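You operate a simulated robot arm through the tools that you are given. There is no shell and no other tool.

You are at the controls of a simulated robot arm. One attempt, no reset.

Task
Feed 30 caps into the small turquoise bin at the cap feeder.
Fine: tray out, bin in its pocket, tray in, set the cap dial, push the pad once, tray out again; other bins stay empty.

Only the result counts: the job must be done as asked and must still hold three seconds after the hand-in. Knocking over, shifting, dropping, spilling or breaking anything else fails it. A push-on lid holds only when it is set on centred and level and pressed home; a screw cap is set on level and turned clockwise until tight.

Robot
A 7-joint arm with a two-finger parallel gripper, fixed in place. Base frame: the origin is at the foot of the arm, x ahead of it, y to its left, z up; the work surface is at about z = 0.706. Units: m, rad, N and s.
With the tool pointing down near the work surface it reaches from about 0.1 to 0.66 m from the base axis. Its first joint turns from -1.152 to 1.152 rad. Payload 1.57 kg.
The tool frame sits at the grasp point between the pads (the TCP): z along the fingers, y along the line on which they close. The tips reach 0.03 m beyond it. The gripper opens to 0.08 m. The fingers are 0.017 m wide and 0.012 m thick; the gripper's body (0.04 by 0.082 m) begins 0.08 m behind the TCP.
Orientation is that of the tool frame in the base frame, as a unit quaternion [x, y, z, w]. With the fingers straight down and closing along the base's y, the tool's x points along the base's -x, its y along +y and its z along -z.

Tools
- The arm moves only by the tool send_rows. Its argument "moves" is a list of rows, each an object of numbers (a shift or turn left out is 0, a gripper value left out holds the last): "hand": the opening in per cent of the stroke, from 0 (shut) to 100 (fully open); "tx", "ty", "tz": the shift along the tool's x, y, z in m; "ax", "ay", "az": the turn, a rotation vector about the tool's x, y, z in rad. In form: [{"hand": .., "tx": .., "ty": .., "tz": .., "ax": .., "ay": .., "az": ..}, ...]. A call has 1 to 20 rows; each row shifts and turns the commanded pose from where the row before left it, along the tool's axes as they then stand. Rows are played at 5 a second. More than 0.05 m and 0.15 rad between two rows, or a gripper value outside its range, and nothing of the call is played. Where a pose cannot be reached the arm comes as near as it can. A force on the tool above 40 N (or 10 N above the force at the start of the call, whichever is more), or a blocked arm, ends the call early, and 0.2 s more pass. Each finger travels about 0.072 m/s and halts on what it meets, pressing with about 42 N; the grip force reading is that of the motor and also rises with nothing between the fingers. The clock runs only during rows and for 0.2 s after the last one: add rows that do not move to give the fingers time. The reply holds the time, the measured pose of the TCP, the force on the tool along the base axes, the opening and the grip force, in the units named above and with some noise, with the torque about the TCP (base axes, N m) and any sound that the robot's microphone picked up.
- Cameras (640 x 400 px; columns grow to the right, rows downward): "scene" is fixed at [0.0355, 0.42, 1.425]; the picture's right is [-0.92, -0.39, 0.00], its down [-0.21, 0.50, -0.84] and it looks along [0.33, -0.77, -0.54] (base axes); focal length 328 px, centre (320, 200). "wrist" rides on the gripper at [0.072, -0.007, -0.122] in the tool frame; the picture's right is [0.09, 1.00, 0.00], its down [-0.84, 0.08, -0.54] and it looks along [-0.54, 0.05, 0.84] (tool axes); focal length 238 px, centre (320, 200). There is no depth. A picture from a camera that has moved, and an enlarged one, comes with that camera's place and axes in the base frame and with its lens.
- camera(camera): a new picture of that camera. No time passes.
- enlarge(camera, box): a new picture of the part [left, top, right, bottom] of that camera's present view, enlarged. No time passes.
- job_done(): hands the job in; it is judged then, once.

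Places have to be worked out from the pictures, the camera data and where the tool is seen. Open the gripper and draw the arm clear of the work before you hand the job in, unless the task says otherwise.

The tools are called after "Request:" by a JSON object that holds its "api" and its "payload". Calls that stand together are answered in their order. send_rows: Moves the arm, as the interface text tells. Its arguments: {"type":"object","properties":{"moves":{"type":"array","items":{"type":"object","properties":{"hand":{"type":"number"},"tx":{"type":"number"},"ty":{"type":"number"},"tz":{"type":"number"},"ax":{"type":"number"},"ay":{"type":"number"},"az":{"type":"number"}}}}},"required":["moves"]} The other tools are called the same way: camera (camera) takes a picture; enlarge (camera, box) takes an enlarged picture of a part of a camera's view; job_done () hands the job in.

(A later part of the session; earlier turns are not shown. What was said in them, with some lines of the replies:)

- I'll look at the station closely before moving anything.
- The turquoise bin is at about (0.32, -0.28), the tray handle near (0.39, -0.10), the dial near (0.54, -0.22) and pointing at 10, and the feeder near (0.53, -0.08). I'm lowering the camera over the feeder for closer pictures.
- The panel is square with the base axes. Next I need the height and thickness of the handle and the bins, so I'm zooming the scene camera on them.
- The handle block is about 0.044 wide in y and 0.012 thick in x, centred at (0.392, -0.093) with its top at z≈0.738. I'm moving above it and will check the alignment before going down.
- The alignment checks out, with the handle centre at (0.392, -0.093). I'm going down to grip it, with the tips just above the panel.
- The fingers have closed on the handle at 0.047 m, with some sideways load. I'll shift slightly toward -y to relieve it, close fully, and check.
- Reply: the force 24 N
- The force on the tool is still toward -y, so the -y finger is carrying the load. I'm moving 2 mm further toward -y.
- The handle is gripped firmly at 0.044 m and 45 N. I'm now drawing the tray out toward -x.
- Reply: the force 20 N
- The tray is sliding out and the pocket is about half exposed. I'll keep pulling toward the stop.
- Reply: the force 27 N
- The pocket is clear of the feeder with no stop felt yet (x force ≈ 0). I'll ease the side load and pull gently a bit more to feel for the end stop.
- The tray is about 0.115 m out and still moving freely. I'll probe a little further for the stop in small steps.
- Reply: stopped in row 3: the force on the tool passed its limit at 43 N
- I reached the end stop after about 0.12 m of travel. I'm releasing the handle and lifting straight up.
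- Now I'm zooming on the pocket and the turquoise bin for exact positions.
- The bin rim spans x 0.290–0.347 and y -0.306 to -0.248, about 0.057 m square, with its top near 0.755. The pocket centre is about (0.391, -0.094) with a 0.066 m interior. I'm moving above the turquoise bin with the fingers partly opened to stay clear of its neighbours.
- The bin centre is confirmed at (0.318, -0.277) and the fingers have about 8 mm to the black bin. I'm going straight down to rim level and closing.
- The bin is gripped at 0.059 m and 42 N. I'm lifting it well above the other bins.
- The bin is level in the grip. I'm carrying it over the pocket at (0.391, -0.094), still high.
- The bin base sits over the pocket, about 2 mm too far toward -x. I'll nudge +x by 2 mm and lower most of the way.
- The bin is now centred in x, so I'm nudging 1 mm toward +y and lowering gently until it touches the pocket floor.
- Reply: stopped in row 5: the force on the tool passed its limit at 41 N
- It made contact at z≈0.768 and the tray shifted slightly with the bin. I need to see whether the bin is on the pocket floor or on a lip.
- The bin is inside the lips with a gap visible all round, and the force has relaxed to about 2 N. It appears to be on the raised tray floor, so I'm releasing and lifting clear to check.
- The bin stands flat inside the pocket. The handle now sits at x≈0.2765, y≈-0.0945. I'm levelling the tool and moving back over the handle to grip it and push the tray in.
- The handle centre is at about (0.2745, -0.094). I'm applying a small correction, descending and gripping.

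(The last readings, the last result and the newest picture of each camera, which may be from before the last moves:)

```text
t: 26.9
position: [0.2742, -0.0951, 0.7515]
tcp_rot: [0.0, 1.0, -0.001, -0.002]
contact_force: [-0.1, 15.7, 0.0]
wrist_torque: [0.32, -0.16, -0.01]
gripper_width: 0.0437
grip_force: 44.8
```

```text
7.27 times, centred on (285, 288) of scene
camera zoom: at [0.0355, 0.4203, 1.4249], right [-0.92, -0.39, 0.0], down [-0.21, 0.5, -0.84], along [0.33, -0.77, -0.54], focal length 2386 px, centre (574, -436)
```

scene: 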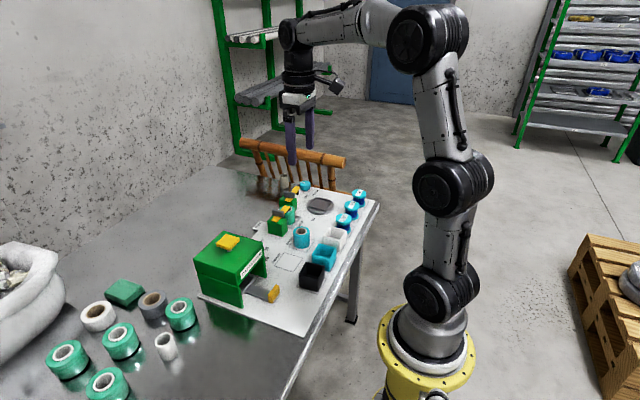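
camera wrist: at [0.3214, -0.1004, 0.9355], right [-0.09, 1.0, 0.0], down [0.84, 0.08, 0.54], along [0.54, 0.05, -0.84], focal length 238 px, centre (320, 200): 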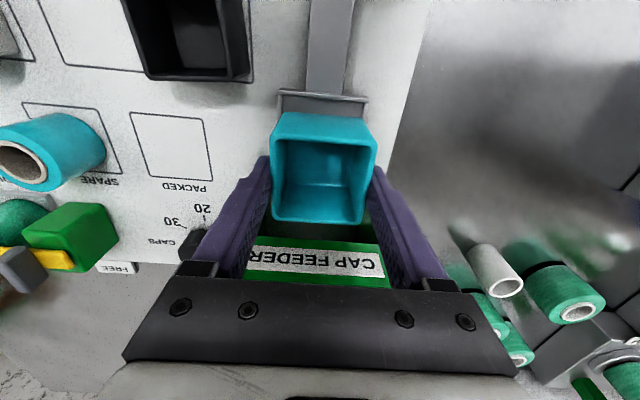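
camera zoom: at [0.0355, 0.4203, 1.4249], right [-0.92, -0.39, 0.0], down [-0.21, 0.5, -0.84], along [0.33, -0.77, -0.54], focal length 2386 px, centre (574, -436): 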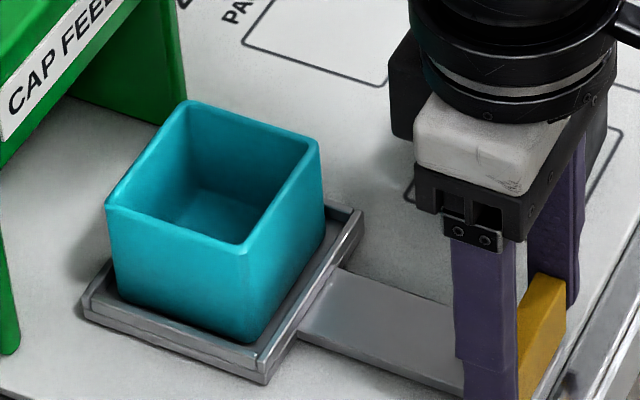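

The handle is gripped. I'm pushing the tray in smoothly and will stop partway to check that the bin passes under the feeder roof.

Request:
{"api": "send_rows", "payload": {"moves": [{"tx": -0.004, "ty": 0.0005}, {"tx": -0.007}, {"tx": -0.008}, {"tx": -0.008}, {"tx": -0.008}, {"tx": -0.008}, {"tx": -0.004}, {}]}}

Request:
{"api": "enlarge", "payload": {"camera": "scene", "box": [200, 230, 320, 320]}}

Request:
{"api": "camera", "payload": {"camera": "wrist"}}

```text
t: 28.8
position: [0.3218, -0.0951, 0.7503]
tcp_rot: [0.0, 1.0, 0.001, -0.002]
contact_force: [-1.1, 8.0, -30.0]
wrist_torque: [0.03, 0.87, 0.01]
gripper_width: 0.0436
grip_force: 44.4
```

```text
4.44 times, centred on (260, 275) of scene
camera zoom: at [0.0359, 0.4201, 1.425], right [-0.92, -0.39, 0.0], down [-0.21, 0.5, -0.84], along [0.33, -0.77, -0.54], focal length 1458 px, centre (587, -133)
```

zoom: 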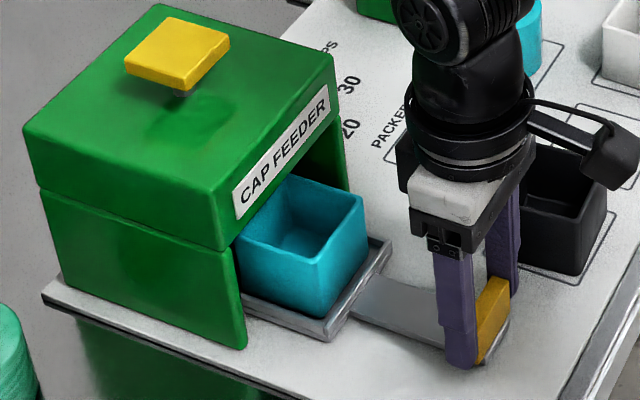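

```text
taken
camera wrist: at [0.2506, -0.1011, 0.8724], right [-0.09, 1.0, 0.0], down [0.84, 0.08, 0.54], along [0.54, 0.05, -0.84], focal length 238 px, centre (320, 200)
```

wrist: 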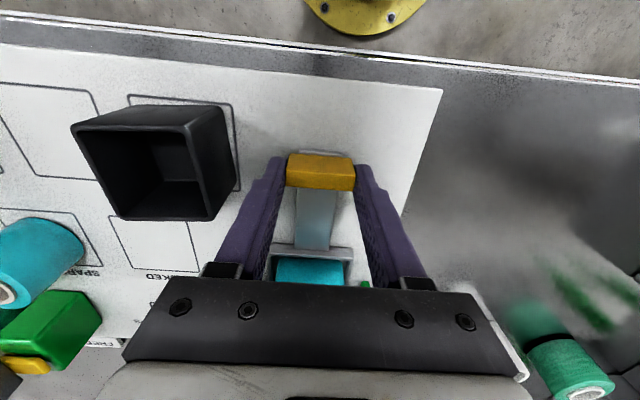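

The bin passes under the roof. There is a 30 N vertical load on the grip, so I'll lower the tool 1.5 mm to relieve it and keep pushing.

Request:
{"api": "send_rows", "payload": {"moves": [{"tz": 0.0015}, {}, {"tx": -0.005}, {"tx": -0.008}, {"tx": -0.008}, {"tx": -0.008}, {"tx": -0.008}, {"tx": -0.008}, {"tx": -0.005}, {}]}}

Request:
{"api": "enlarge", "payload": {"camera": "scene", "box": [200, 230, 320, 320]}}

```text
t: 30.4
position: [0.3613, -0.0953, 0.7517]
tcp_rot: [-0.001, 1.0, 0.0, 0.003]
contact_force: [0.5, 7.5, 2.4]
wrist_torque: [0.21, -0.18, -0.07]
gripper_width: 0.0436
grip_force: 45.2
stopped in row 8: the force on the tool passed its limit at 42 N (the readings are from after the stop); the commanded pose is now the measured one
```

```text
4.44 times, centred on (260, 275) of scene
camera zoom: at [0.0356, 0.4201, 1.425], right [-0.92, -0.39, 0.0], down [-0.21, 0.5, -0.84], along [0.33, -0.77, -0.54], focal length 1458 px, centre (587, -133)
```

zoom: 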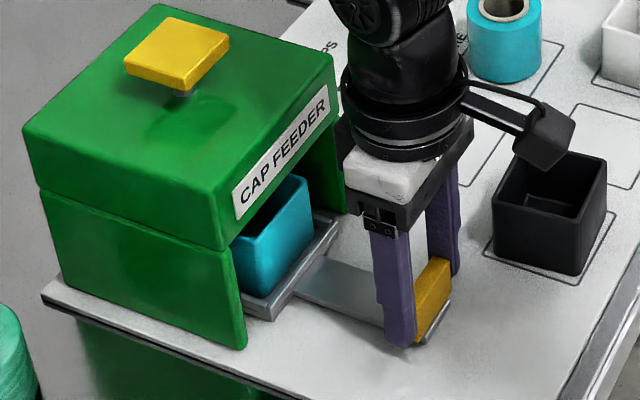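

It stopped at x=0.361 on the force limit, about 30 mm short. I'll look for what is obstructing before pushing more.

Request:
{"api": "enlarge", "payload": {"camera": "scene", "box": [230, 255, 300, 305]}}

Request:
{"api": "camera", "payload": {"camera": "wrist"}}

Request:
{"api": "enlarge", "payload": {"camera": "wrist", "box": [220, 130, 420, 290]}}

```text
8.00 times, centred on (265, 280) of scene
camera zoom: at [0.0356, 0.4201, 1.425], right [-0.92, -0.39, 0.0], down [-0.21, 0.5, -0.84], along [0.33, -0.77, -0.54], focal length 2624 px, centre (760, -440)
```

zoom: 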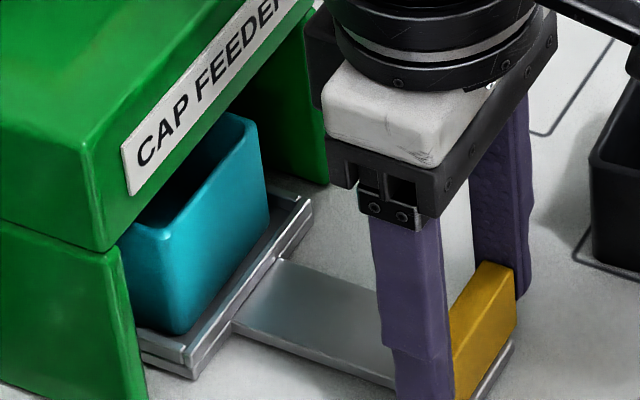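

```text
taken
camera wrist: at [0.2896, -0.1011, 0.8719], right [-0.09, 1.0, 0.0], down [0.83, 0.08, 0.55], along [0.54, 0.05, -0.84], focal length 238 px, centre (320, 200)
```

wrist: 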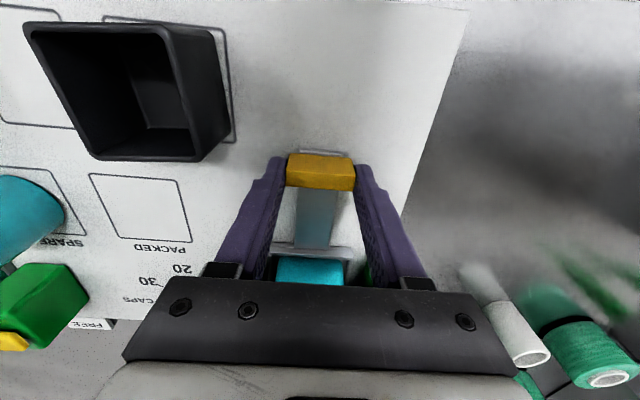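

```text
2.50 times, centred on (320, 210) of wrist
camera zoom: at [0.2896, -0.1011, 0.8719], right [-0.09, 1.0, 0.0], down [0.83, 0.08, 0.55], along [0.54, 0.05, -0.84], focal length 596 px, centre (320, 175)
```

zoom: 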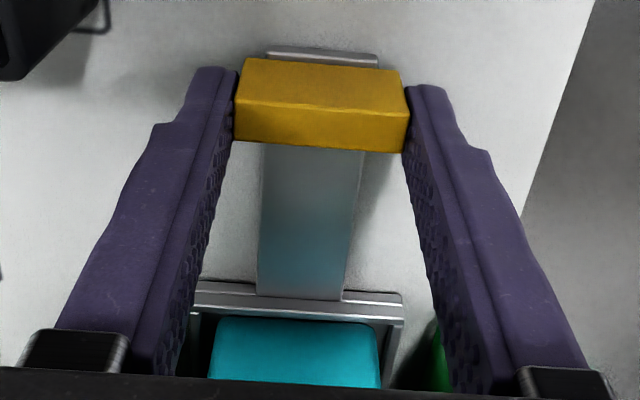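

Nothing visible obstructs the bin or tray, so the trip may be grip misalignment load. I'll push again in small steps from the relaxed pose and watch the forces.

Request:
{"api": "send_rows", "payload": {"moves": [{"tx": -0.002}, {"tx": -0.002}, {}]}}

```text
t: 31.2
position: [0.3651, -0.0949, 0.7502]
tcp_rot: [-0.001, 1.0, 0.0, 0.002]
contact_force: [0.2, 10.0, -5.5]
wrist_torque: [0.09, -1.21, -0.04]
gripper_width: 0.0437
grip_force: 44.6
```

Request:
{"api": "send_rows", "payload": {"moves": [{"tx": -0.003}, {"tx": -0.003}, {"tx": -0.003}, {}]}}

Request:
{"api": "enlarge", "payload": {"camera": "scene", "box": [230, 255, 300, 305]}}

```text
t: 32.2
position: [0.3727, -0.0943, 0.7517]
tcp_rot: [0.0, 1.0, 0.0, 0.0]
contact_force: [-0.3, 4.1, -10.9]
wrist_torque: [-0.15, -0.17, 0.02]
gripper_width: 0.0435
grip_force: 44.7
```

```text
8.00 times, centred on (265, 280) of scene
camera zoom: at [0.0357, 0.42, 1.425], right [-0.92, -0.39, 0.0], down [-0.21, 0.5, -0.84], along [0.33, -0.77, -0.54], focal length 2624 px, centre (760, -440)
```

zoom: 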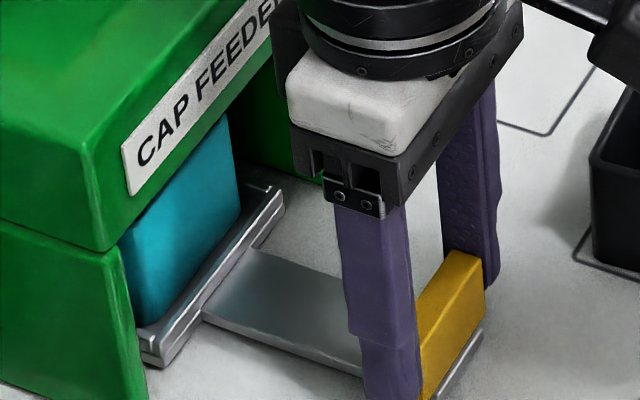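

The tray moves together with the handle. I'm continuing in small steps toward the closed position at x≈0.392.

Request:
{"api": "send_rows", "payload": {"moves": [{"tx": -0.004, "tz": 0.0005}, {"tx": -0.004}, {"tx": -0.004}, {"tx": -0.004}, {"tx": -0.003}, {"tx": -0.003}, {}]}}

Request:
{"api": "enlarge", "payload": {"camera": "scene", "box": [230, 255, 300, 305]}}

```text
t: 33.8
position: [0.3929, -0.0947, 0.7515]
tcp_rot: [0.0, 1.0, 0.001, -0.004]
contact_force: [-27.8, -2.0, 28.5]
wrist_torque: [-0.26, 0.33, 0.02]
gripper_width: 0.0436
grip_force: 44.5
```

```text
8.00 times, centred on (265, 280) of scene
camera zoom: at [0.0346, 0.42, 1.425], right [-0.92, -0.39, 0.0], down [-0.21, 0.5, -0.84], along [0.33, -0.77, -0.54], focal length 2624 px, centre (760, -440)
```

zoom: 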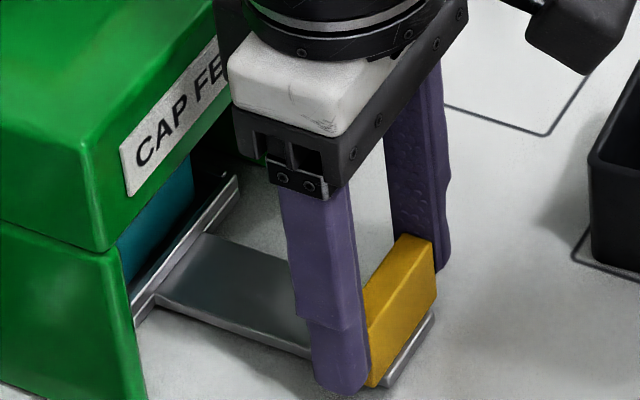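

The tray is at its closed stop (-28 N in x) and the handle is back exactly where it was at the start. I'm releasing and rising, then I'll move over to the dial.

Request:
{"api": "send_rows", "payload": {"moves": [{"hand": 70}, {"hand": 100}, {"hand": 100}, {"tz": -0.03}, {"tz": -0.05}, {"tz": -0.05}, {"tz": -0.05}, {}]}}

Request:
{"api": "enlarge", "payload": {"camera": "scene", "box": [190, 220, 350, 330]}}

Request:
{"api": "camera", "payload": {"camera": "wrist"}}

```text
t: 35.6
position: [0.3962, -0.099, 0.9283]
tcp_rot: [0.0, 1.0, 0.0, 0.002]
contact_force: [0.1, -0.9, -0.1]
wrist_torque: [-0.03, 0.01, 0.02]
gripper_width: 0.0798
grip_force: 0.0
```

```text
3.64 times, centred on (270, 275) of scene
camera zoom: at [0.0355, 0.42, 1.425], right [-0.92, -0.39, 0.0], down [-0.21, 0.5, -0.84], along [0.33, -0.77, -0.54], focal length 1193 px, centre (502, -73)
```

zoom: 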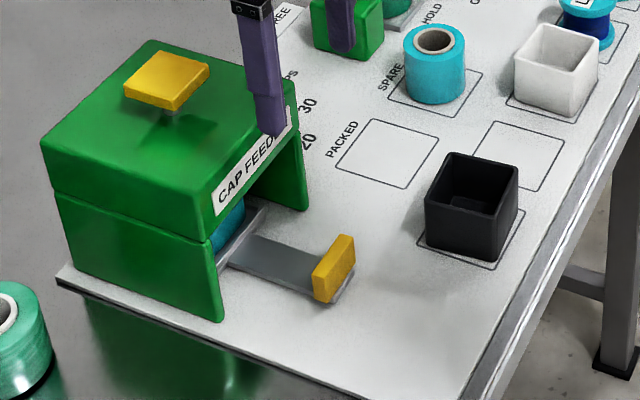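

```text
taken
camera wrist: at [0.3251, -0.1055, 1.0492], right [-0.09, 1.0, 0.0], down [0.83, 0.08, 0.55], along [0.54, 0.05, -0.84], focal length 238 px, centre (320, 200)
```

wrist: 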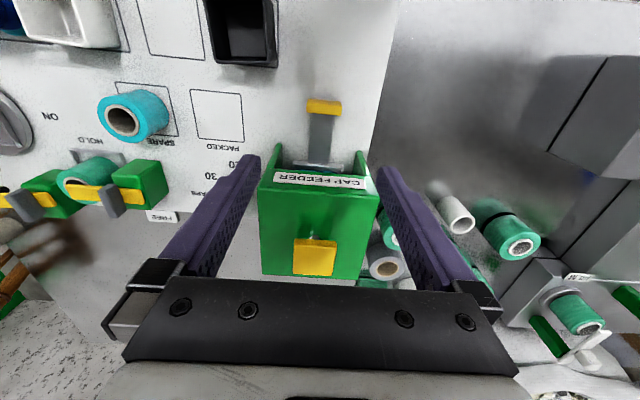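

The tray is closed with the bin inside. Now I'm moving above the dial, estimated at (0.539, -0.2245).

Request:
{"api": "send_rows", "payload": {"moves": [{"tx": -0.022, "ty": -0.0315}, {"tx": -0.022, "ty": -0.0315}, {"tx": -0.022, "ty": -0.0315}, {"tx": -0.022, "ty": -0.0315}, {}]}}

Request:
{"api": "camera", "payload": {"camera": "wrist"}}

Request:
{"api": "enlarge", "payload": {"camera": "wrist", "box": [240, 80, 400, 210]}}

```text
t: 36.8
position: [0.4838, -0.2239, 0.9287]
tcp_rot: [0.0, 1.0, 0.0, 0.002]
contact_force: [-0.3, 0.0, -0.3]
wrist_torque: [0.04, 0.02, 0.0]
gripper_width: 0.08
grip_force: 0.1
```

```text
taken
camera wrist: at [0.4125, -0.2294, 1.0502], right [-0.09, 1.0, 0.0], down [0.83, 0.08, 0.55], along [0.54, 0.05, -0.84], focal length 238 px, centre (320, 200)
```

wrist: 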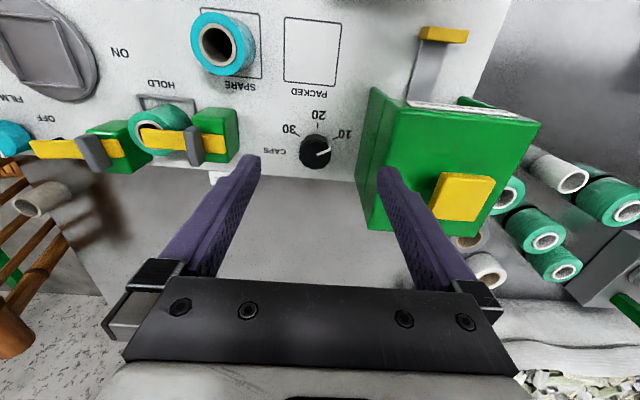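

```text
3.08 times, centred on (320, 145) of wrist
camera zoom: at [0.4125, -0.2294, 1.0502], right [-0.09, 1.0, 0.0], down [0.83, 0.08, 0.55], along [0.54, 0.05, -0.84], focal length 733 px, centre (320, 369)
```

zoom: 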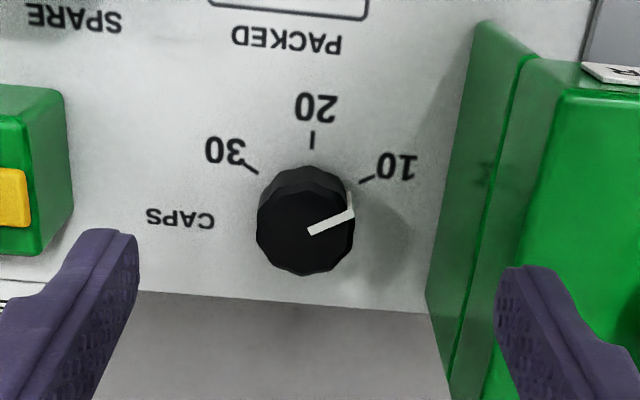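

The dial axis is at about (0.539, -0.2245), the knob is 0.044 m across and its top is at z≈0.736. The marks are 60° apart, so 10 to 30 is +120° about base z. I'll test that wrist turn in free air above the dial first.

Request:
{"api": "send_rows", "payload": {"moves": [{"tx": -0.028}, {"tx": -0.028}, {"az": -0.14}, {"az": -0.14}, {"az": -0.14}, {"az": -0.14}, {"az": -0.14}, {"az": -0.14}, {"az": -0.14}, {"az": -0.14}, {"az": -0.14}, {"az": -0.14}, {"az": -0.14}, {"az": -0.14}, {"az": -0.14}, {"az": -0.14}, {"az": -0.14}, {"az": -0.14}, {}]}}

Request:
{"api": "camera", "payload": {"camera": "scene"}}

```text
t: 40.8
position: [0.5389, -0.222, 0.9304]
tcp_rot: [0.901, -0.434, 0.002, 0.0]
contact_force: [0.1, -0.5, 0.3]
wrist_torque: [0.01, 0.0, -0.03]
gripper_width: 0.0798
grip_force: 0.0
```

```text
taken
```

scene: 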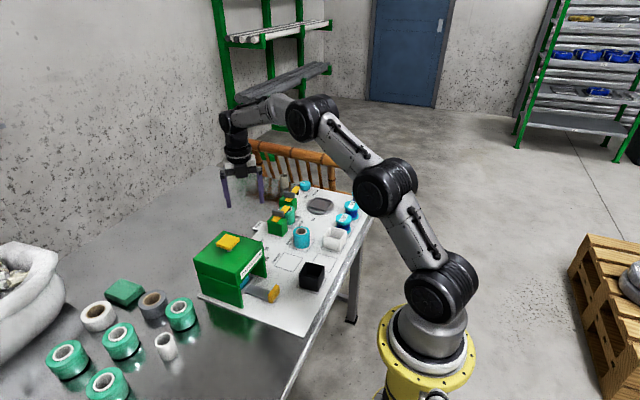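

The full turn is reachable in free air. I'm rotating back to the starting yaw before gripping the knob.

Request:
{"api": "send_rows", "payload": {"moves": [{"az": 0.14}, {"az": 0.14}, {"az": 0.14}, {"az": 0.14}, {"az": 0.14}, {"az": 0.14}, {"az": 0.14}, {"az": 0.14}, {"az": 0.14}, {"az": 0.14}, {"az": 0.14}, {"az": 0.14}, {"az": 0.14}, {"az": 0.14}, {"az": 0.14}, {"az": 0.14}, {"tz": 0.04}, {"tz": 0.03}, {}]}}

Request:
{"api": "camera", "payload": {"camera": "wrist"}}

Request:
{"api": "enlarge", "payload": {"camera": "scene", "box": [190, 150, 330, 260]}}

```text
t: 44.8
position: [0.5408, -0.2208, 0.8612]
tcp_rot: [0.0, 1.0, 0.0, 0.002]
contact_force: [-1.1, -0.3, 0.6]
wrist_torque: [-0.04, 0.0, 0.02]
gripper_width: 0.08
grip_force: 0.2
```

```text
taken
camera wrist: at [0.4689, -0.2268, 0.9824], right [-0.09, 1.0, 0.0], down [0.83, 0.08, 0.55], along [0.54, 0.05, -0.84], focal length 238 px, centre (320, 200)
```

wrist: 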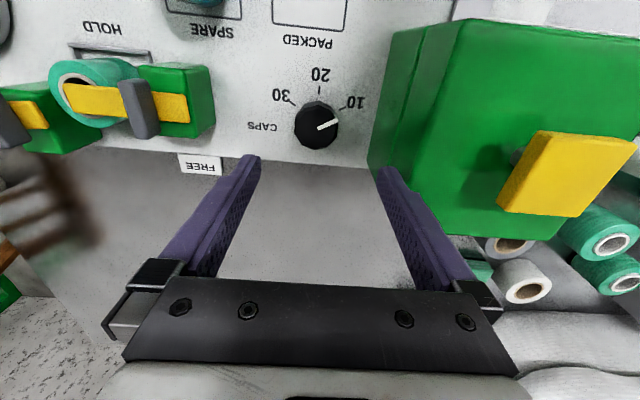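

```text
3.64 times, centred on (260, 205) of scene
camera zoom: at [0.0355, 0.42, 1.425], right [-0.92, -0.39, 0.0], down [-0.21, 0.5, -0.84], along [0.33, -0.77, -0.54], focal length 1193 px, centre (538, 182)
```

zoom: 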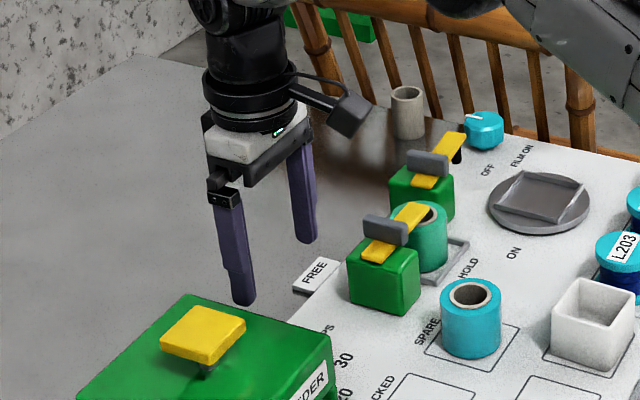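

Using the ticks I re-fixed the dial centre at (0.5395, -0.2246). I'm shifting slightly and descending so the pads straddle the knob.

Request:
{"api": "send_rows", "payload": {"moves": [{"tx": 0.001, "ty": -0.003}, {"tz": 0.03}, {"tz": 0.03}, {"tz": 0.03}, {"tz": 0.015}, {}]}}

Request:
{"api": "camera", "payload": {"camera": "wrist"}}

```text
t: 46.2
position: [0.5397, -0.2237, 0.7553]
tcp_rot: [0.0, 1.0, -0.001, 0.002]
contact_force: [-0.2, 0.1, -0.4]
wrist_torque: [-0.02, -0.01, -0.03]
gripper_width: 0.08
grip_force: 0.1
```

```text
taken
camera wrist: at [0.468, -0.2302, 0.8774], right [-0.09, 1.0, 0.0], down [0.83, 0.08, 0.55], along [0.54, 0.05, -0.84], focal length 238 px, centre (320, 200)
```

wrist: 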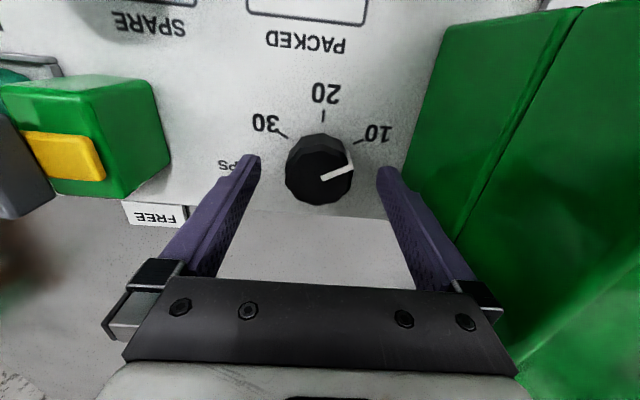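

The knob is centred between the pads. I'm lowering 5 mm more and closing on it.

Request:
{"api": "send_rows", "payload": {"moves": [{"tz": 0.005}, {}, {"hand": 70}, {"hand": 60}, {"hand": 50}, {"hand": 45}, {"hand": 40}, {}]}}

Request:
{"api": "camera", "payload": {"camera": "wrist"}}

```text
t: 48.0
position: [0.5412, -0.2239, 0.7521]
tcp_rot: [0.0, 1.0, -0.001, 0.003]
contact_force: [1.2, -16.6, -5.2]
wrist_torque: [0.04, -0.24, 0.0]
gripper_width: 0.0447
grip_force: 44.8
```

```text
taken
camera wrist: at [0.4682, -0.2308, 0.873], right [-0.09, 1.0, 0.0], down [0.83, 0.08, 0.55], along [0.54, 0.05, -0.84], focal length 238 px, centre (320, 200)
```

wrist: 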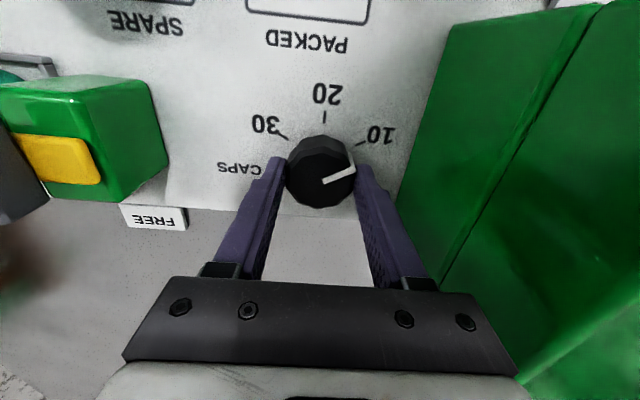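

The knob is held at 44.7 mm. I'll shift 1 mm toward -y to ease the side load, then turn it +120° about base z, in two halves with a check between.

Request:
{"api": "send_rows", "payload": {"moves": [{"ty": -0.001}, {"az": -0.1}, {"az": -0.1}, {"az": -0.1}, {"az": -0.1}, {"az": -0.1}, {"az": -0.1}, {"az": -0.1}, {"az": -0.1}, {"az": -0.1}, {"az": -0.1}, {}]}}

Request:
{"api": "camera", "payload": {"camera": "wrist"}}

```text
t: 50.6
position: [0.54, -0.225, 0.7522]
tcp_rot: [-0.481, 0.877, -0.002, 0.003]
contact_force: [9.9, 0.0, 6.5]
wrist_torque: [0.7, 0.0, 0.02]
gripper_width: 0.0447
grip_force: 44.5
```

```text
taken
camera wrist: at [0.5069, -0.2886, 0.8731], right [-0.89, 0.46, -0.01], down [0.38, 0.75, 0.54], along [0.25, 0.48, -0.84], focal length 238 px, centre (320, 200)
```

wrist: 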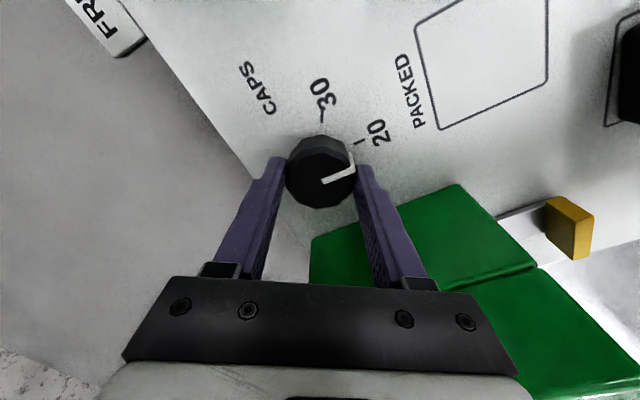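

The knob turned with the gripper and now points at about 20, so I'm turning the remaining 63°.

Request:
{"api": "send_rows", "payload": {"moves": [{"az": -0.1}, {"az": -0.1}, {"az": -0.1}, {"az": -0.1}, {"az": -0.1}, {"az": -0.1}, {"az": -0.1}, {"az": -0.1}, {"az": -0.1}, {"az": -0.1}, {"az": -0.094}, {}]}}

Request:
{"api": "camera", "payload": {"camera": "wrist"}}

Request:
{"api": "enlarge", "payload": {"camera": "wrist", "box": [260, 80, 380, 220]}}

```text
t: 53.2
position: [0.5408, -0.2253, 0.7513]
tcp_rot: [0.867, -0.499, 0.003, -0.002]
contact_force: [13.3, 10.4, 12.2]
wrist_torque: [0.23, 0.21, -0.25]
gripper_width: 0.0447
grip_force: 45.2
```

```text
taken
camera wrist: at [0.5823, -0.2833, 0.8735], right [-0.81, -0.58, 0.0], down [-0.49, 0.69, 0.54], along [-0.31, 0.44, -0.84], focal length 238 px, centre (320, 200)
```

wrist: 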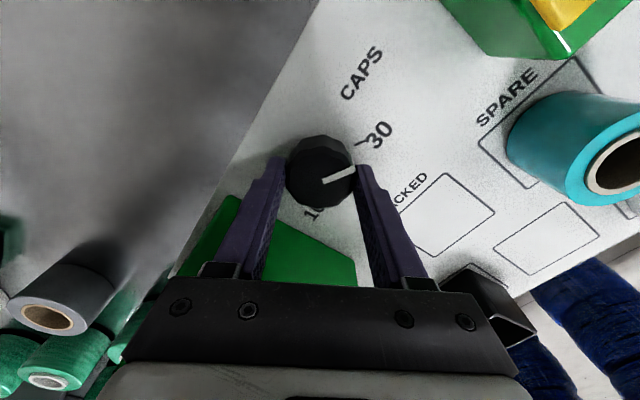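

```text
2.86 times, centred on (320, 150) of wrist
camera zoom: at [0.5823, -0.2833, 0.8735], right [-0.81, -0.58, 0.0], down [-0.49, 0.69, 0.54], along [-0.31, 0.44, -0.84], focal length 681 px, centre (320, 343)
```

zoom: 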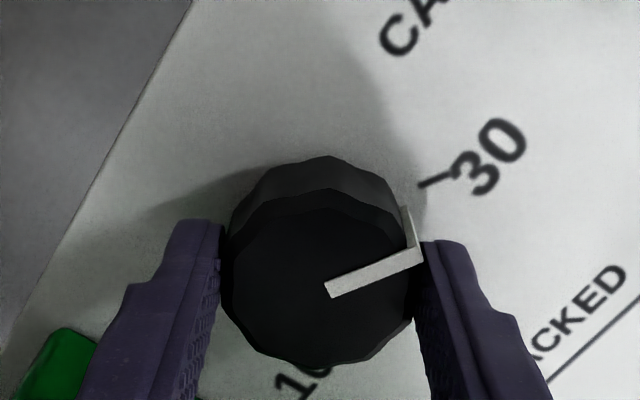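

The pointer lies relative to the 30 mark exactly as it did to 10 at the start. I'm releasing, rising, and turning the wrist back at height.

Request:
{"api": "send_rows", "payload": {"moves": [{"hand": 70}, {"hand": 100}, {"hand": 100}, {"tz": -0.03}, {"tz": -0.05}, {"tz": -0.05}, {"tz": -0.05}, {"az": 0.14}, {"az": 0.14}, {"az": 0.14}, {"az": 0.14}, {"az": 0.14}, {"az": 0.14}, {"az": 0.14}, {"az": 0.14}, {}]}}

Request:
{"api": "send_rows", "payload": {"moves": [{"az": 0.14}, {"az": 0.14}, {"az": 0.14}, {"az": 0.14}, {"az": 0.14}, {"az": 0.14}, {"az": 0.134}, {"tx": 0.04}, {"tx": 0.04}, {}]}}

Request:
{"api": "camera", "payload": {"camera": "wrist"}}

Request:
{"api": "enlarge", "payload": {"camera": "wrist", "box": [240, 80, 400, 210]}}

```text
t: 56.6
position: [0.5384, -0.2253, 0.9307]
tcp_rot: [-0.468, 0.884, -0.001, 0.002]
contact_force: [0.8, -1.0, -0.3]
wrist_torque: [-0.01, -0.01, 0.0]
gripper_width: 0.08
grip_force: 0.0
```

```text
t: 58.8
position: [0.4588, -0.2245, 0.9345]
tcp_rot: [-0.001, 1.0, 0.001, 0.002]
contact_force: [0.6, 0.3, 0.0]
wrist_torque: [0.01, 0.0, 0.03]
gripper_width: 0.08
grip_force: 0.2
```

```text
taken
camera wrist: at [0.3872, -0.2298, 1.0552], right [-0.09, 1.0, 0.0], down [0.83, 0.08, 0.55], along [0.54, 0.05, -0.84], focal length 238 px, centre (320, 200)
```

wrist: 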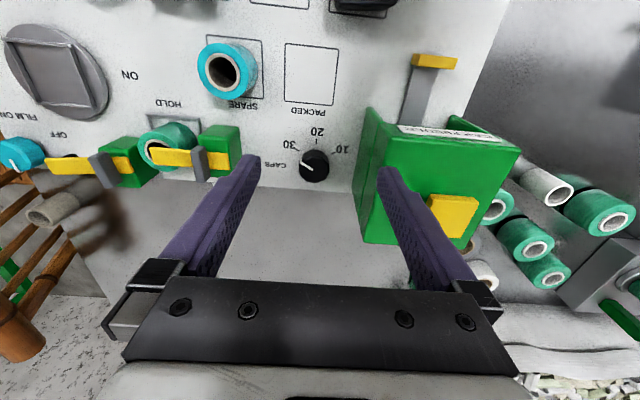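

```text
3.08 times, centred on (320, 145) of wrist
camera zoom: at [0.3872, -0.2298, 1.0552], right [-0.09, 1.0, 0.0], down [0.83, 0.08, 0.55], along [0.54, 0.05, -0.84], focal length 733 px, centre (320, 369)
```

zoom: 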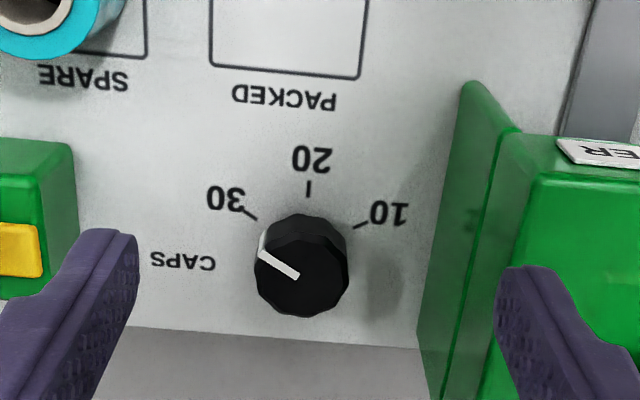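

The dial reads 30 and the tray is still closed. I place the pad's top at about (0.515, -0.093, 0.873). I'm closing the fingers and moving above it.

Request:
{"api": "send_rows", "payload": {"moves": [{"tz": -0.03, "hand": 0}, {"tx": -0.014, "ty": 0.033}, {"tx": -0.014, "ty": 0.033}, {"tx": -0.014, "ty": 0.033}, {"tx": -0.014, "ty": 0.033}, {}, {}]}}

Request:
{"api": "camera", "payload": {"camera": "wrist"}}

Request:
{"api": "enlarge", "payload": {"camera": "scene", "box": [180, 180, 300, 280]}}

```text
t: 60.4
position: [0.5149, -0.0952, 0.963]
tcp_rot: [0.0, 1.0, 0.0, 0.003]
contact_force: [-0.2, -0.7, 0.2]
wrist_torque: [0.01, 0.02, 0.01]
gripper_width: 0.0001
grip_force: 21.3
```

```text
taken
camera wrist: at [0.443, -0.0994, 1.083], right [-0.09, 1.0, 0.0], down [0.83, 0.08, 0.55], along [0.54, 0.05, -0.84], focal length 238 px, centre (320, 200)
```

wrist: 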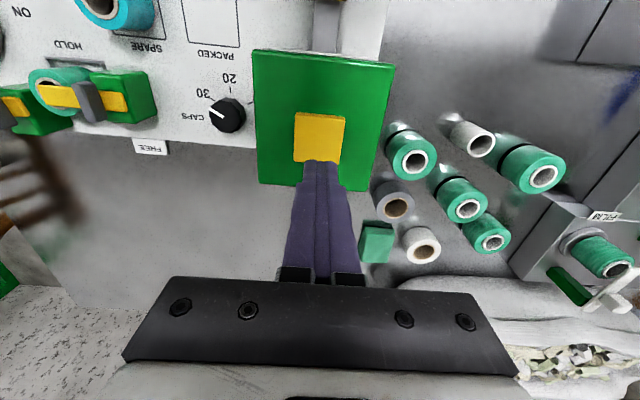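

```text
4.00 times, centred on (240, 230) of scene
camera zoom: at [0.0355, 0.42, 1.425], right [-0.92, -0.39, 0.0], down [-0.21, 0.5, -0.84], along [0.33, -0.77, -0.54], focal length 1312 px, centre (640, 80)
```

zoom: 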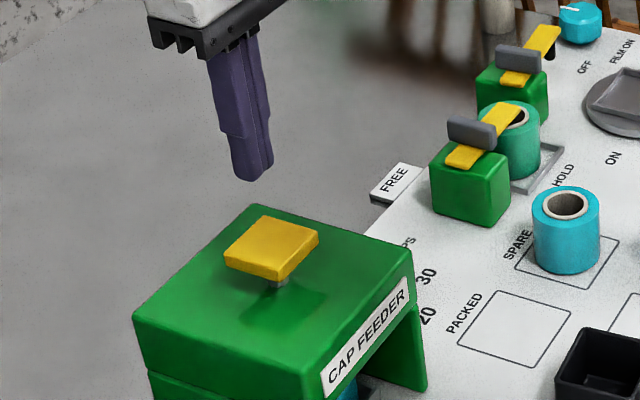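

The fingers are centred over the pad (x 0.492–0.535, y≈-0.094). I'm lowering to just above it.

Request:
{"api": "send_rows", "payload": {"moves": [{"tz": 0.025}, {"tz": 0.02}, {"tz": 0.005}, {}]}}

Request:
{"api": "enlarge", "payload": {"camera": "scene", "box": [180, 200, 280, 280]}}

Request:
{"api": "camera", "payload": {"camera": "wrist"}}

```text
t: 61.4
position: [0.5138, -0.0934, 0.9097]
tcp_rot: [-0.001, 1.0, 0.0, 0.001]
contact_force: [-1.0, -1.0, 0.2]
wrist_torque: [-0.03, -0.03, -0.04]
gripper_width: 0.0
grip_force: 21.4
```

```text
5.00 times, centred on (230, 240) of scene
camera zoom: at [0.0355, 0.42, 1.425], right [-0.92, -0.39, 0.0], down [-0.21, 0.5, -0.84], along [0.33, -0.77, -0.54], focal length 1640 px, centre (770, 0)
```

zoom: 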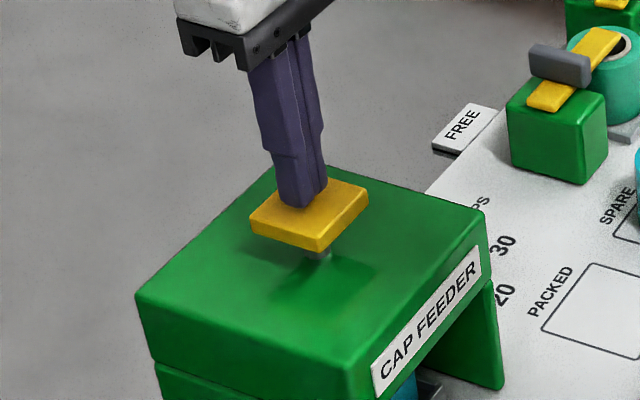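

```text
taken
camera wrist: at [0.4425, -0.0987, 1.0316], right [-0.09, 1.0, 0.0], down [0.83, 0.08, 0.55], along [0.54, 0.05, -0.84], focal length 238 px, centre (320, 200)
```

wrist: 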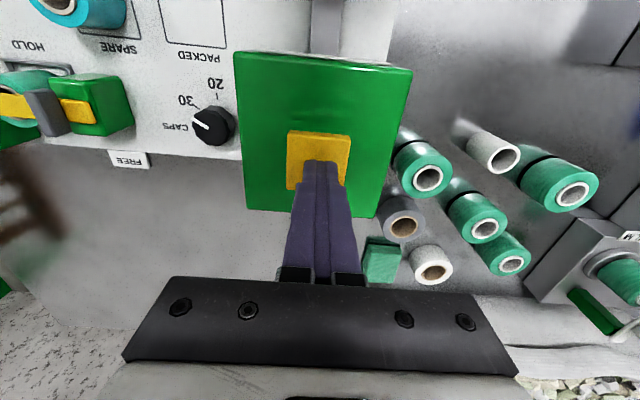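

The tips are a few millimetres above the pad centre. I'm pressing it once, steadily, until it bottoms or clicks.

Request:
{"api": "send_rows", "payload": {"moves": [{"tz": 0.003}, {"tz": 0.003}, {"tz": 0.003}, {"tz": 0.003}, {"tz": 0.003}, {"tz": 0.003}, {"tz": 0.003}, {}]}}

Request:
{"api": "enlarge", "payload": {"camera": "scene", "box": [180, 200, 280, 280]}}

```text
t: 63.2
position: [0.5159, -0.0931, 0.8903]
tcp_rot: [-0.001, 1.0, -0.001, 0.001]
contact_force: [-2.0, 0.6, 3.8]
wrist_torque: [0.04, 0.11, -0.03]
gripper_width: 0.0003
grip_force: 21.2
heard: click
```

```text
5.00 times, centred on (230, 240) of scene
camera zoom: at [0.0354, 0.42, 1.425], right [-0.92, -0.39, 0.0], down [-0.21, 0.5, -0.84], along [0.33, -0.77, -0.54], focal length 1640 px, centre (770, 0)
```

zoom: 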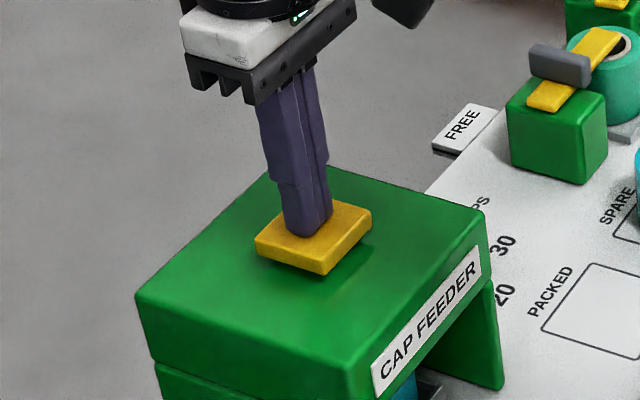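

I heard a click with the pad depressed, so it has been pushed once. I'm retracting straight up and waiting briefly for the feed.

Request:
{"api": "send_rows", "payload": {"moves": [{"tz": -0.02}, {"tz": -0.03}, {"tz": -0.04}, {}, {}, {}, {}, {}, {}, {}]}}

Request:
{"api": "enlarge", "payload": {"camera": "scene", "box": [180, 200, 300, 320]}}

```text
t: 65.4
position: [0.5141, -0.0927, 0.9803]
tcp_rot: [-0.001, 1.0, 0.0, 0.002]
contact_force: [-0.5, 0.2, 0.3]
wrist_torque: [-0.02, -0.02, -0.02]
gripper_width: 0.0001
grip_force: 21.6
```

```text
3.33 times, centred on (240, 260) of scene
camera zoom: at [0.0355, 0.42, 1.425], right [-0.92, -0.39, 0.0], down [-0.21, 0.5, -0.84], along [0.33, -0.77, -0.54], focal length 1094 px, centre (587, 0)
```

zoom: 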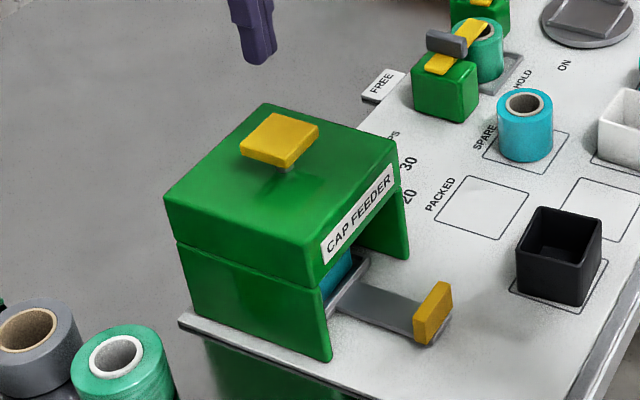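

The pad has sprung back. I'm going back over the handle at x≈0.392 with the gripper open.

Request:
{"api": "send_rows", "payload": {"moves": [{"tx": 0.04, "hand": 100}, {"tx": 0.04}, {"tx": 0.04}, {"tx": 0.002}, {"tz": 0.04}, {"tz": 0.04}, {"tz": 0.04}, {}]}}

Request:
{"api": "enlarge", "payload": {"camera": "wrist", "box": [220, 100, 420, 260]}}

```text
t: 67.2
position: [0.3914, -0.0942, 0.8605]
tcp_rot: [0.0, 1.0, 0.0, 0.003]
contact_force: [0.1, 0.5, -0.6]
wrist_torque: [0.04, 0.0, 0.02]
gripper_width: 0.0803
grip_force: 0.0
```

```text
2.50 times, centred on (320, 180) of wrist
camera zoom: at [0.3205, -0.1004, 0.9817], right [-0.09, 1.0, 0.0], down [0.83, 0.08, 0.55], along [0.54, 0.05, -0.84], focal length 596 px, centre (320, 250)
```

zoom: 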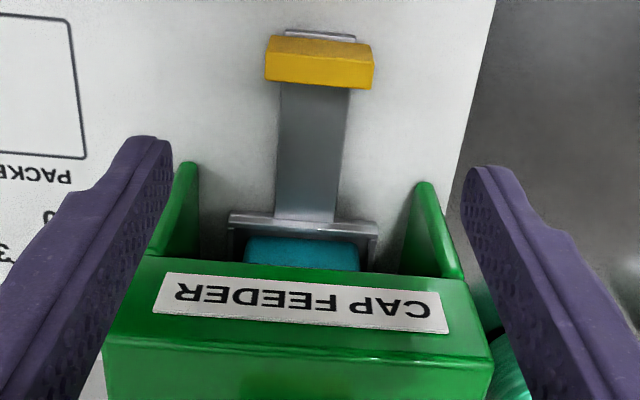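

The handle is in the same place as before. I'm descending and gripping it.

Request:
{"api": "send_rows", "payload": {"moves": [{"tz": 0.04}, {"tz": 0.04}, {"tz": 0.025}, {"tz": 0.006}, {}, {"hand": 55}, {"hand": 50}, {"hand": 40}, {"hand": 30}, {}]}}

```text
t: 69.4
position: [0.392, -0.0933, 0.7488]
tcp_rot: [0.0, 1.0, 0.0, 0.003]
contact_force: [-1.8, -30.8, -8.4]
wrist_torque: [-0.76, 0.1, 0.09]
gripper_width: 0.0436
grip_force: 44.9
```

The handle is gripped, but with a side load of about -31 N. I'll ease toward -y, then draw the tray out gently so the caps stay put.

Request:
{"api": "send_rows", "payload": {"moves": [{"ty": -0.0015}, {}, {"tx": 0.003}, {"tx": 0.006}, {"tx": 0.007}, {"tx": 0.007}, {"tx": 0.007}, {"tx": 0.007}, {"tx": 0.005}, {}]}}

Request:
{"api": "enlarge", "payload": {"camera": "scene", "box": [200, 230, 320, 320]}}

```text
t: 71.6
position: [0.3509, -0.0949, 0.749]
tcp_rot: [-0.001, 1.0, 0.001, 0.003]
contact_force: [-0.1, -0.5, 20.7]
wrist_torque: [0.26, 0.55, -0.13]
gripper_width: 0.0436
grip_force: 44.6
```

```text
4.44 times, centred on (260, 275) of scene
camera zoom: at [0.0353, 0.4201, 1.425], right [-0.92, -0.39, 0.0], down [-0.21, 0.5, -0.84], along [0.33, -0.77, -0.54], focal length 1458 px, centre (587, -133)
```

zoom: 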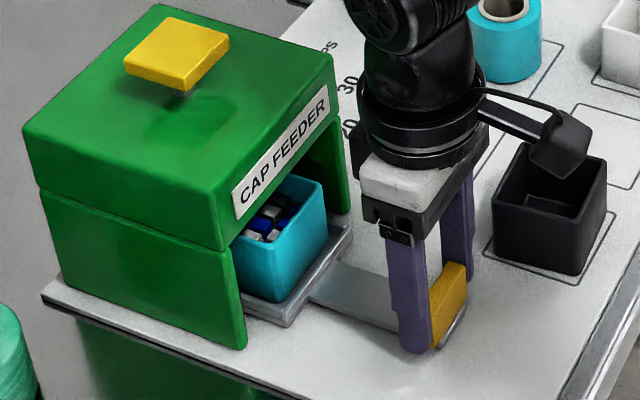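

Caps are visible in the bin. I'm continuing to draw the tray out smoothly.

Request:
{"api": "send_rows", "payload": {"moves": [{"tz": -0.001}, {"tx": 0.004}, {"tx": 0.007}, {"tx": 0.007}, {"tx": 0.007}, {"tx": 0.007}, {"tx": 0.007}, {"tx": 0.006}, {"tx": 0.004}, {}]}}

Request:
{"api": "enlarge", "payload": {"camera": "scene", "box": [200, 230, 320, 320]}}

```text
t: 73.8
position: [0.3009, -0.0962, 0.7489]
tcp_rot: [0.0, 1.0, 0.0, 0.001]
contact_force: [-1.1, 6.5, 18.0]
wrist_torque: [0.14, 0.34, 0.11]
gripper_width: 0.0439
grip_force: 45.5
```

```text
4.44 times, centred on (260, 275) of scene
camera zoom: at [0.0354, 0.4202, 1.4249], right [-0.92, -0.39, 0.0], down [-0.21, 0.5, -0.84], along [0.33, -0.77, -0.54], focal length 1458 px, centre (587, -133)
```

zoom: 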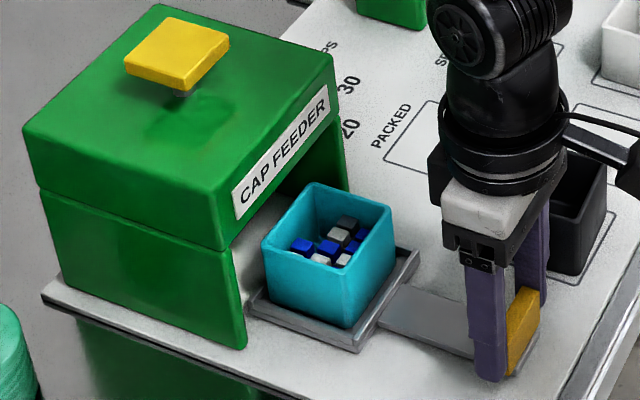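

About 30 mm remain to the stop, so I'm finishing slowly.

Request:
{"api": "send_rows", "payload": {"moves": [{"tz": -0.001}, {"tx": 0.004}, {"tx": 0.006}, {"tx": 0.006}, {"tx": 0.005}, {"tx": 0.003}, {"tx": 0.003}, {"tx": 0.002}, {}]}}

Request:
{"api": "enlarge", "payload": {"camera": "scene", "box": [200, 230, 320, 320]}}

```text
t: 75.8
position: [0.2726, -0.0952, 0.7483]
tcp_rot: [0.0, 1.0, -0.001, 0.001]
contact_force: [0.5, -5.7, -2.0]
wrist_torque: [-0.12, 0.57, 0.11]
gripper_width: 0.0438
grip_force: 44.8
stopped in row 9: the force on the tool passed its limit at 41 N (the readings are from after the stop); the commanded pose is now the measured one
```

```text
4.44 times, centred on (260, 275) of scene
camera zoom: at [0.0356, 0.4199, 1.425], right [-0.92, -0.39, 0.0], down [-0.21, 0.5, -0.84], along [0.33, -0.77, -0.54], focal length 1458 px, centre (587, -133)
```

zoom: 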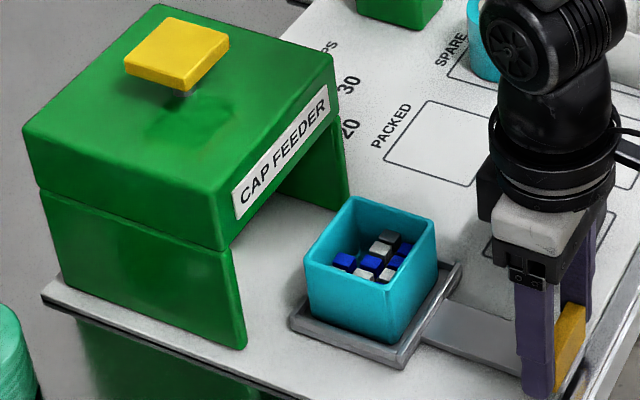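

The tray is fully out at its stop with the filled bin in the pocket. I'm releasing the handle and drawing the arm up and clear.

Request:
{"api": "send_rows", "payload": {"moves": [{"hand": 70}, {"hand": 100}, {"hand": 100}, {"tz": -0.03}, {"tz": -0.05}, {"tz": -0.05}, {"tz": -0.05}, {"tz": -0.05}, {"tz": -0.05}, {}]}}

Request:
{"api": "camera", "payload": {"camera": "wrist"}}

Request:
{"api": "enlarge", "payload": {"camera": "scene", "box": [190, 170, 390, 320]}}

Request:
{"api": "enlarge", "payload": {"camera": "wrist", "box": [230, 80, 400, 220]}}

```text
t: 78.0
position: [0.2692, -0.095, 1.0304]
tcp_rot: [0.0, 1.0, 0.0, 0.002]
contact_force: [-0.4, 0.4, 0.9]
wrist_torque: [-0.03, -0.01, 0.01]
gripper_width: 0.0799
grip_force: 0.1
```

```text
taken
camera wrist: at [0.199, -0.1008, 1.1511], right [-0.09, 1.0, 0.0], down [0.84, 0.08, 0.54], along [0.54, 0.05, -0.84], focal length 238 px, centre (320, 200)
```

wrist: 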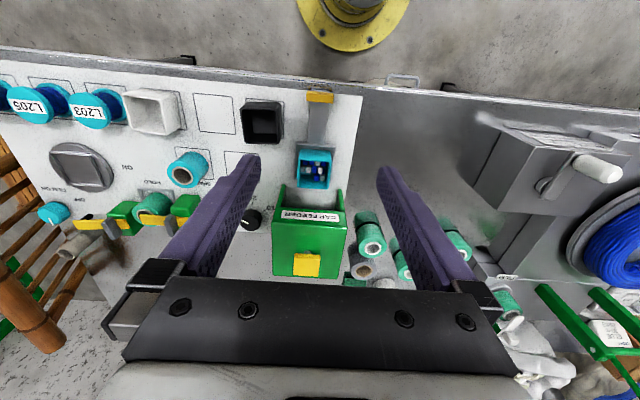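

```text
2.67 times, centred on (290, 245) of scene
camera zoom: at [0.0355, 0.42, 1.425], right [-0.92, -0.39, 0.0], down [-0.21, 0.5, -0.84], along [0.33, -0.77, -0.54], focal length 875 px, centre (400, 80)
```

zoom: 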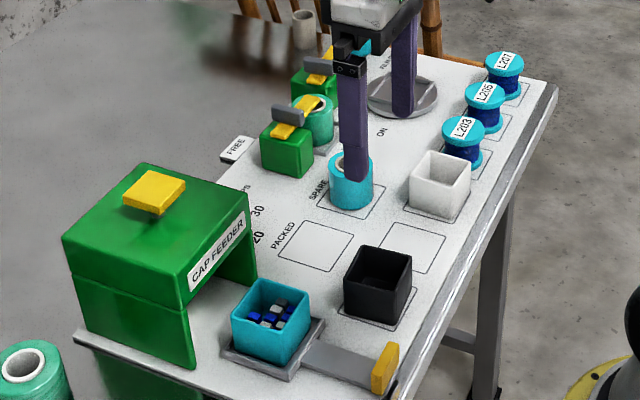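

```text
2.86 times, centred on (315, 150) of wrist
camera zoom: at [0.199, -0.1008, 1.1511], right [-0.09, 1.0, 0.0], down [0.84, 0.08, 0.54], along [0.54, 0.05, -0.84], focal length 681 px, centre (334, 343)
```

zoom: 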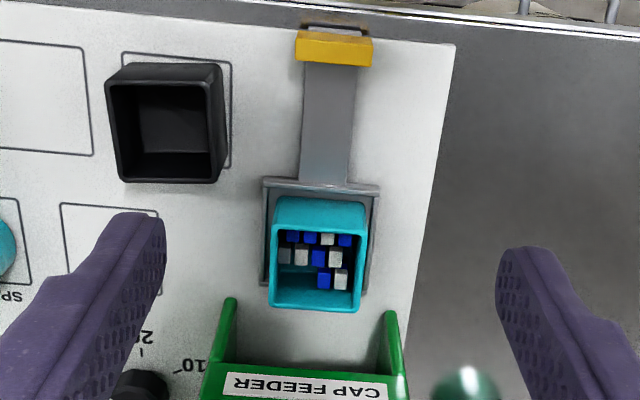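

The bin sits in the pocket with caps, the tray is out, and the other bins are empty and undisturbed. I'll take one closer look at the bin and dial before handing in.

Request:
{"api": "enlarge", "payload": {"camera": "wrist", "box": [290, 140, 345, 195]}}

Request:
{"api": "enlarge", "payload": {"camera": "scene", "box": [255, 265, 325, 315]}}

Request:
{"api": "enlarge", "payload": {"camera": "wrist", "box": [220, 170, 300, 240]}}

```text
7.27 times, centred on (318, 168) of wrist
camera zoom: at [0.199, -0.1008, 1.1511], right [-0.09, 1.0, 0.0], down [0.84, 0.08, 0.54], along [0.54, 0.05, -0.84], focal length 1734 px, centre (338, 436)
```

zoom: 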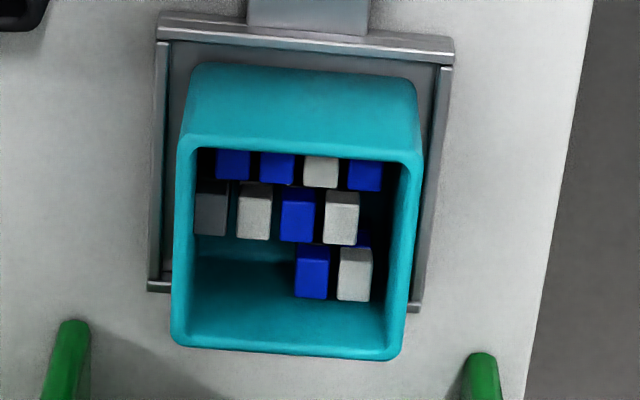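

```text
8.00 times, centred on (290, 290) of scene
camera zoom: at [0.0355, 0.42, 1.425], right [-0.92, -0.39, 0.0], down [-0.21, 0.5, -0.84], along [0.33, -0.77, -0.54], focal length 2624 px, centre (560, -520)
```

zoom: 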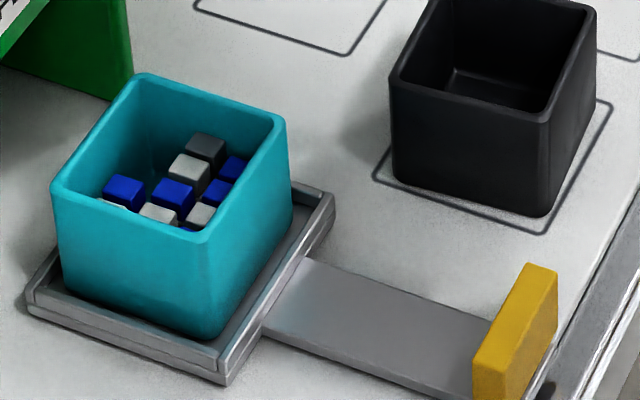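

```text
5.71 times, centred on (260, 205) of wrist
camera zoom: at [0.199, -0.1008, 1.1511], right [-0.09, 1.0, 0.0], down [0.84, 0.08, 0.54], along [0.54, 0.05, -0.84], focal length 1362 px, centre (663, 171)
```

zoom: 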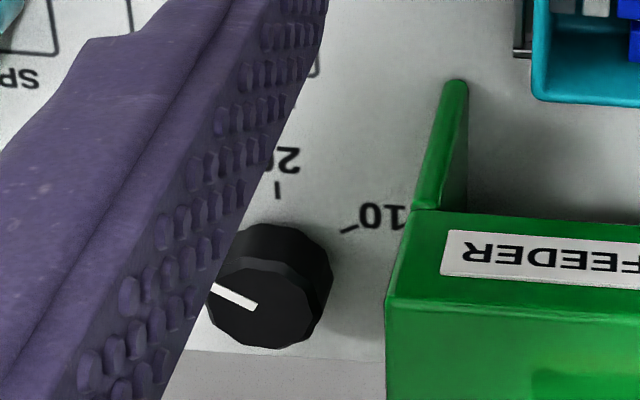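

Everything checks out. The dial is on 30, the pad was clicked once and has sprung back, and the tray is out against its stop. The turquoise bin sits in the pocket with stacked caps (I can't count all 30), the other bins are empty, and the open gripper is clear. I'm handing in.

Request:
{"api": "job_done", "payload": {}}

```text
The job is handed in.
```

I ran the full feed cycle and handed the job in. I couldn't count every cap: the top layer shows 10, and three layers would make 30.

- **Bin:** the turquoise bin sits in the tray pocket and holds the caps.
- **Dial:** it was turned from 10 to 30, and the pointer lines up with the 30 mark.
- **Pad:** I pushed it once, heard a click, and it sprang back.
- **Tray:** it is drawn out to its stop.
- **Other bins:** the black and white bins are empty and were not moved.

On the first push in, the tray stopped about 30 mm short when the force limit tripped. I saw no obstruction, and it slid to its closed stop when I pushed again in smaller steps. The gripper is open and clear of the work.
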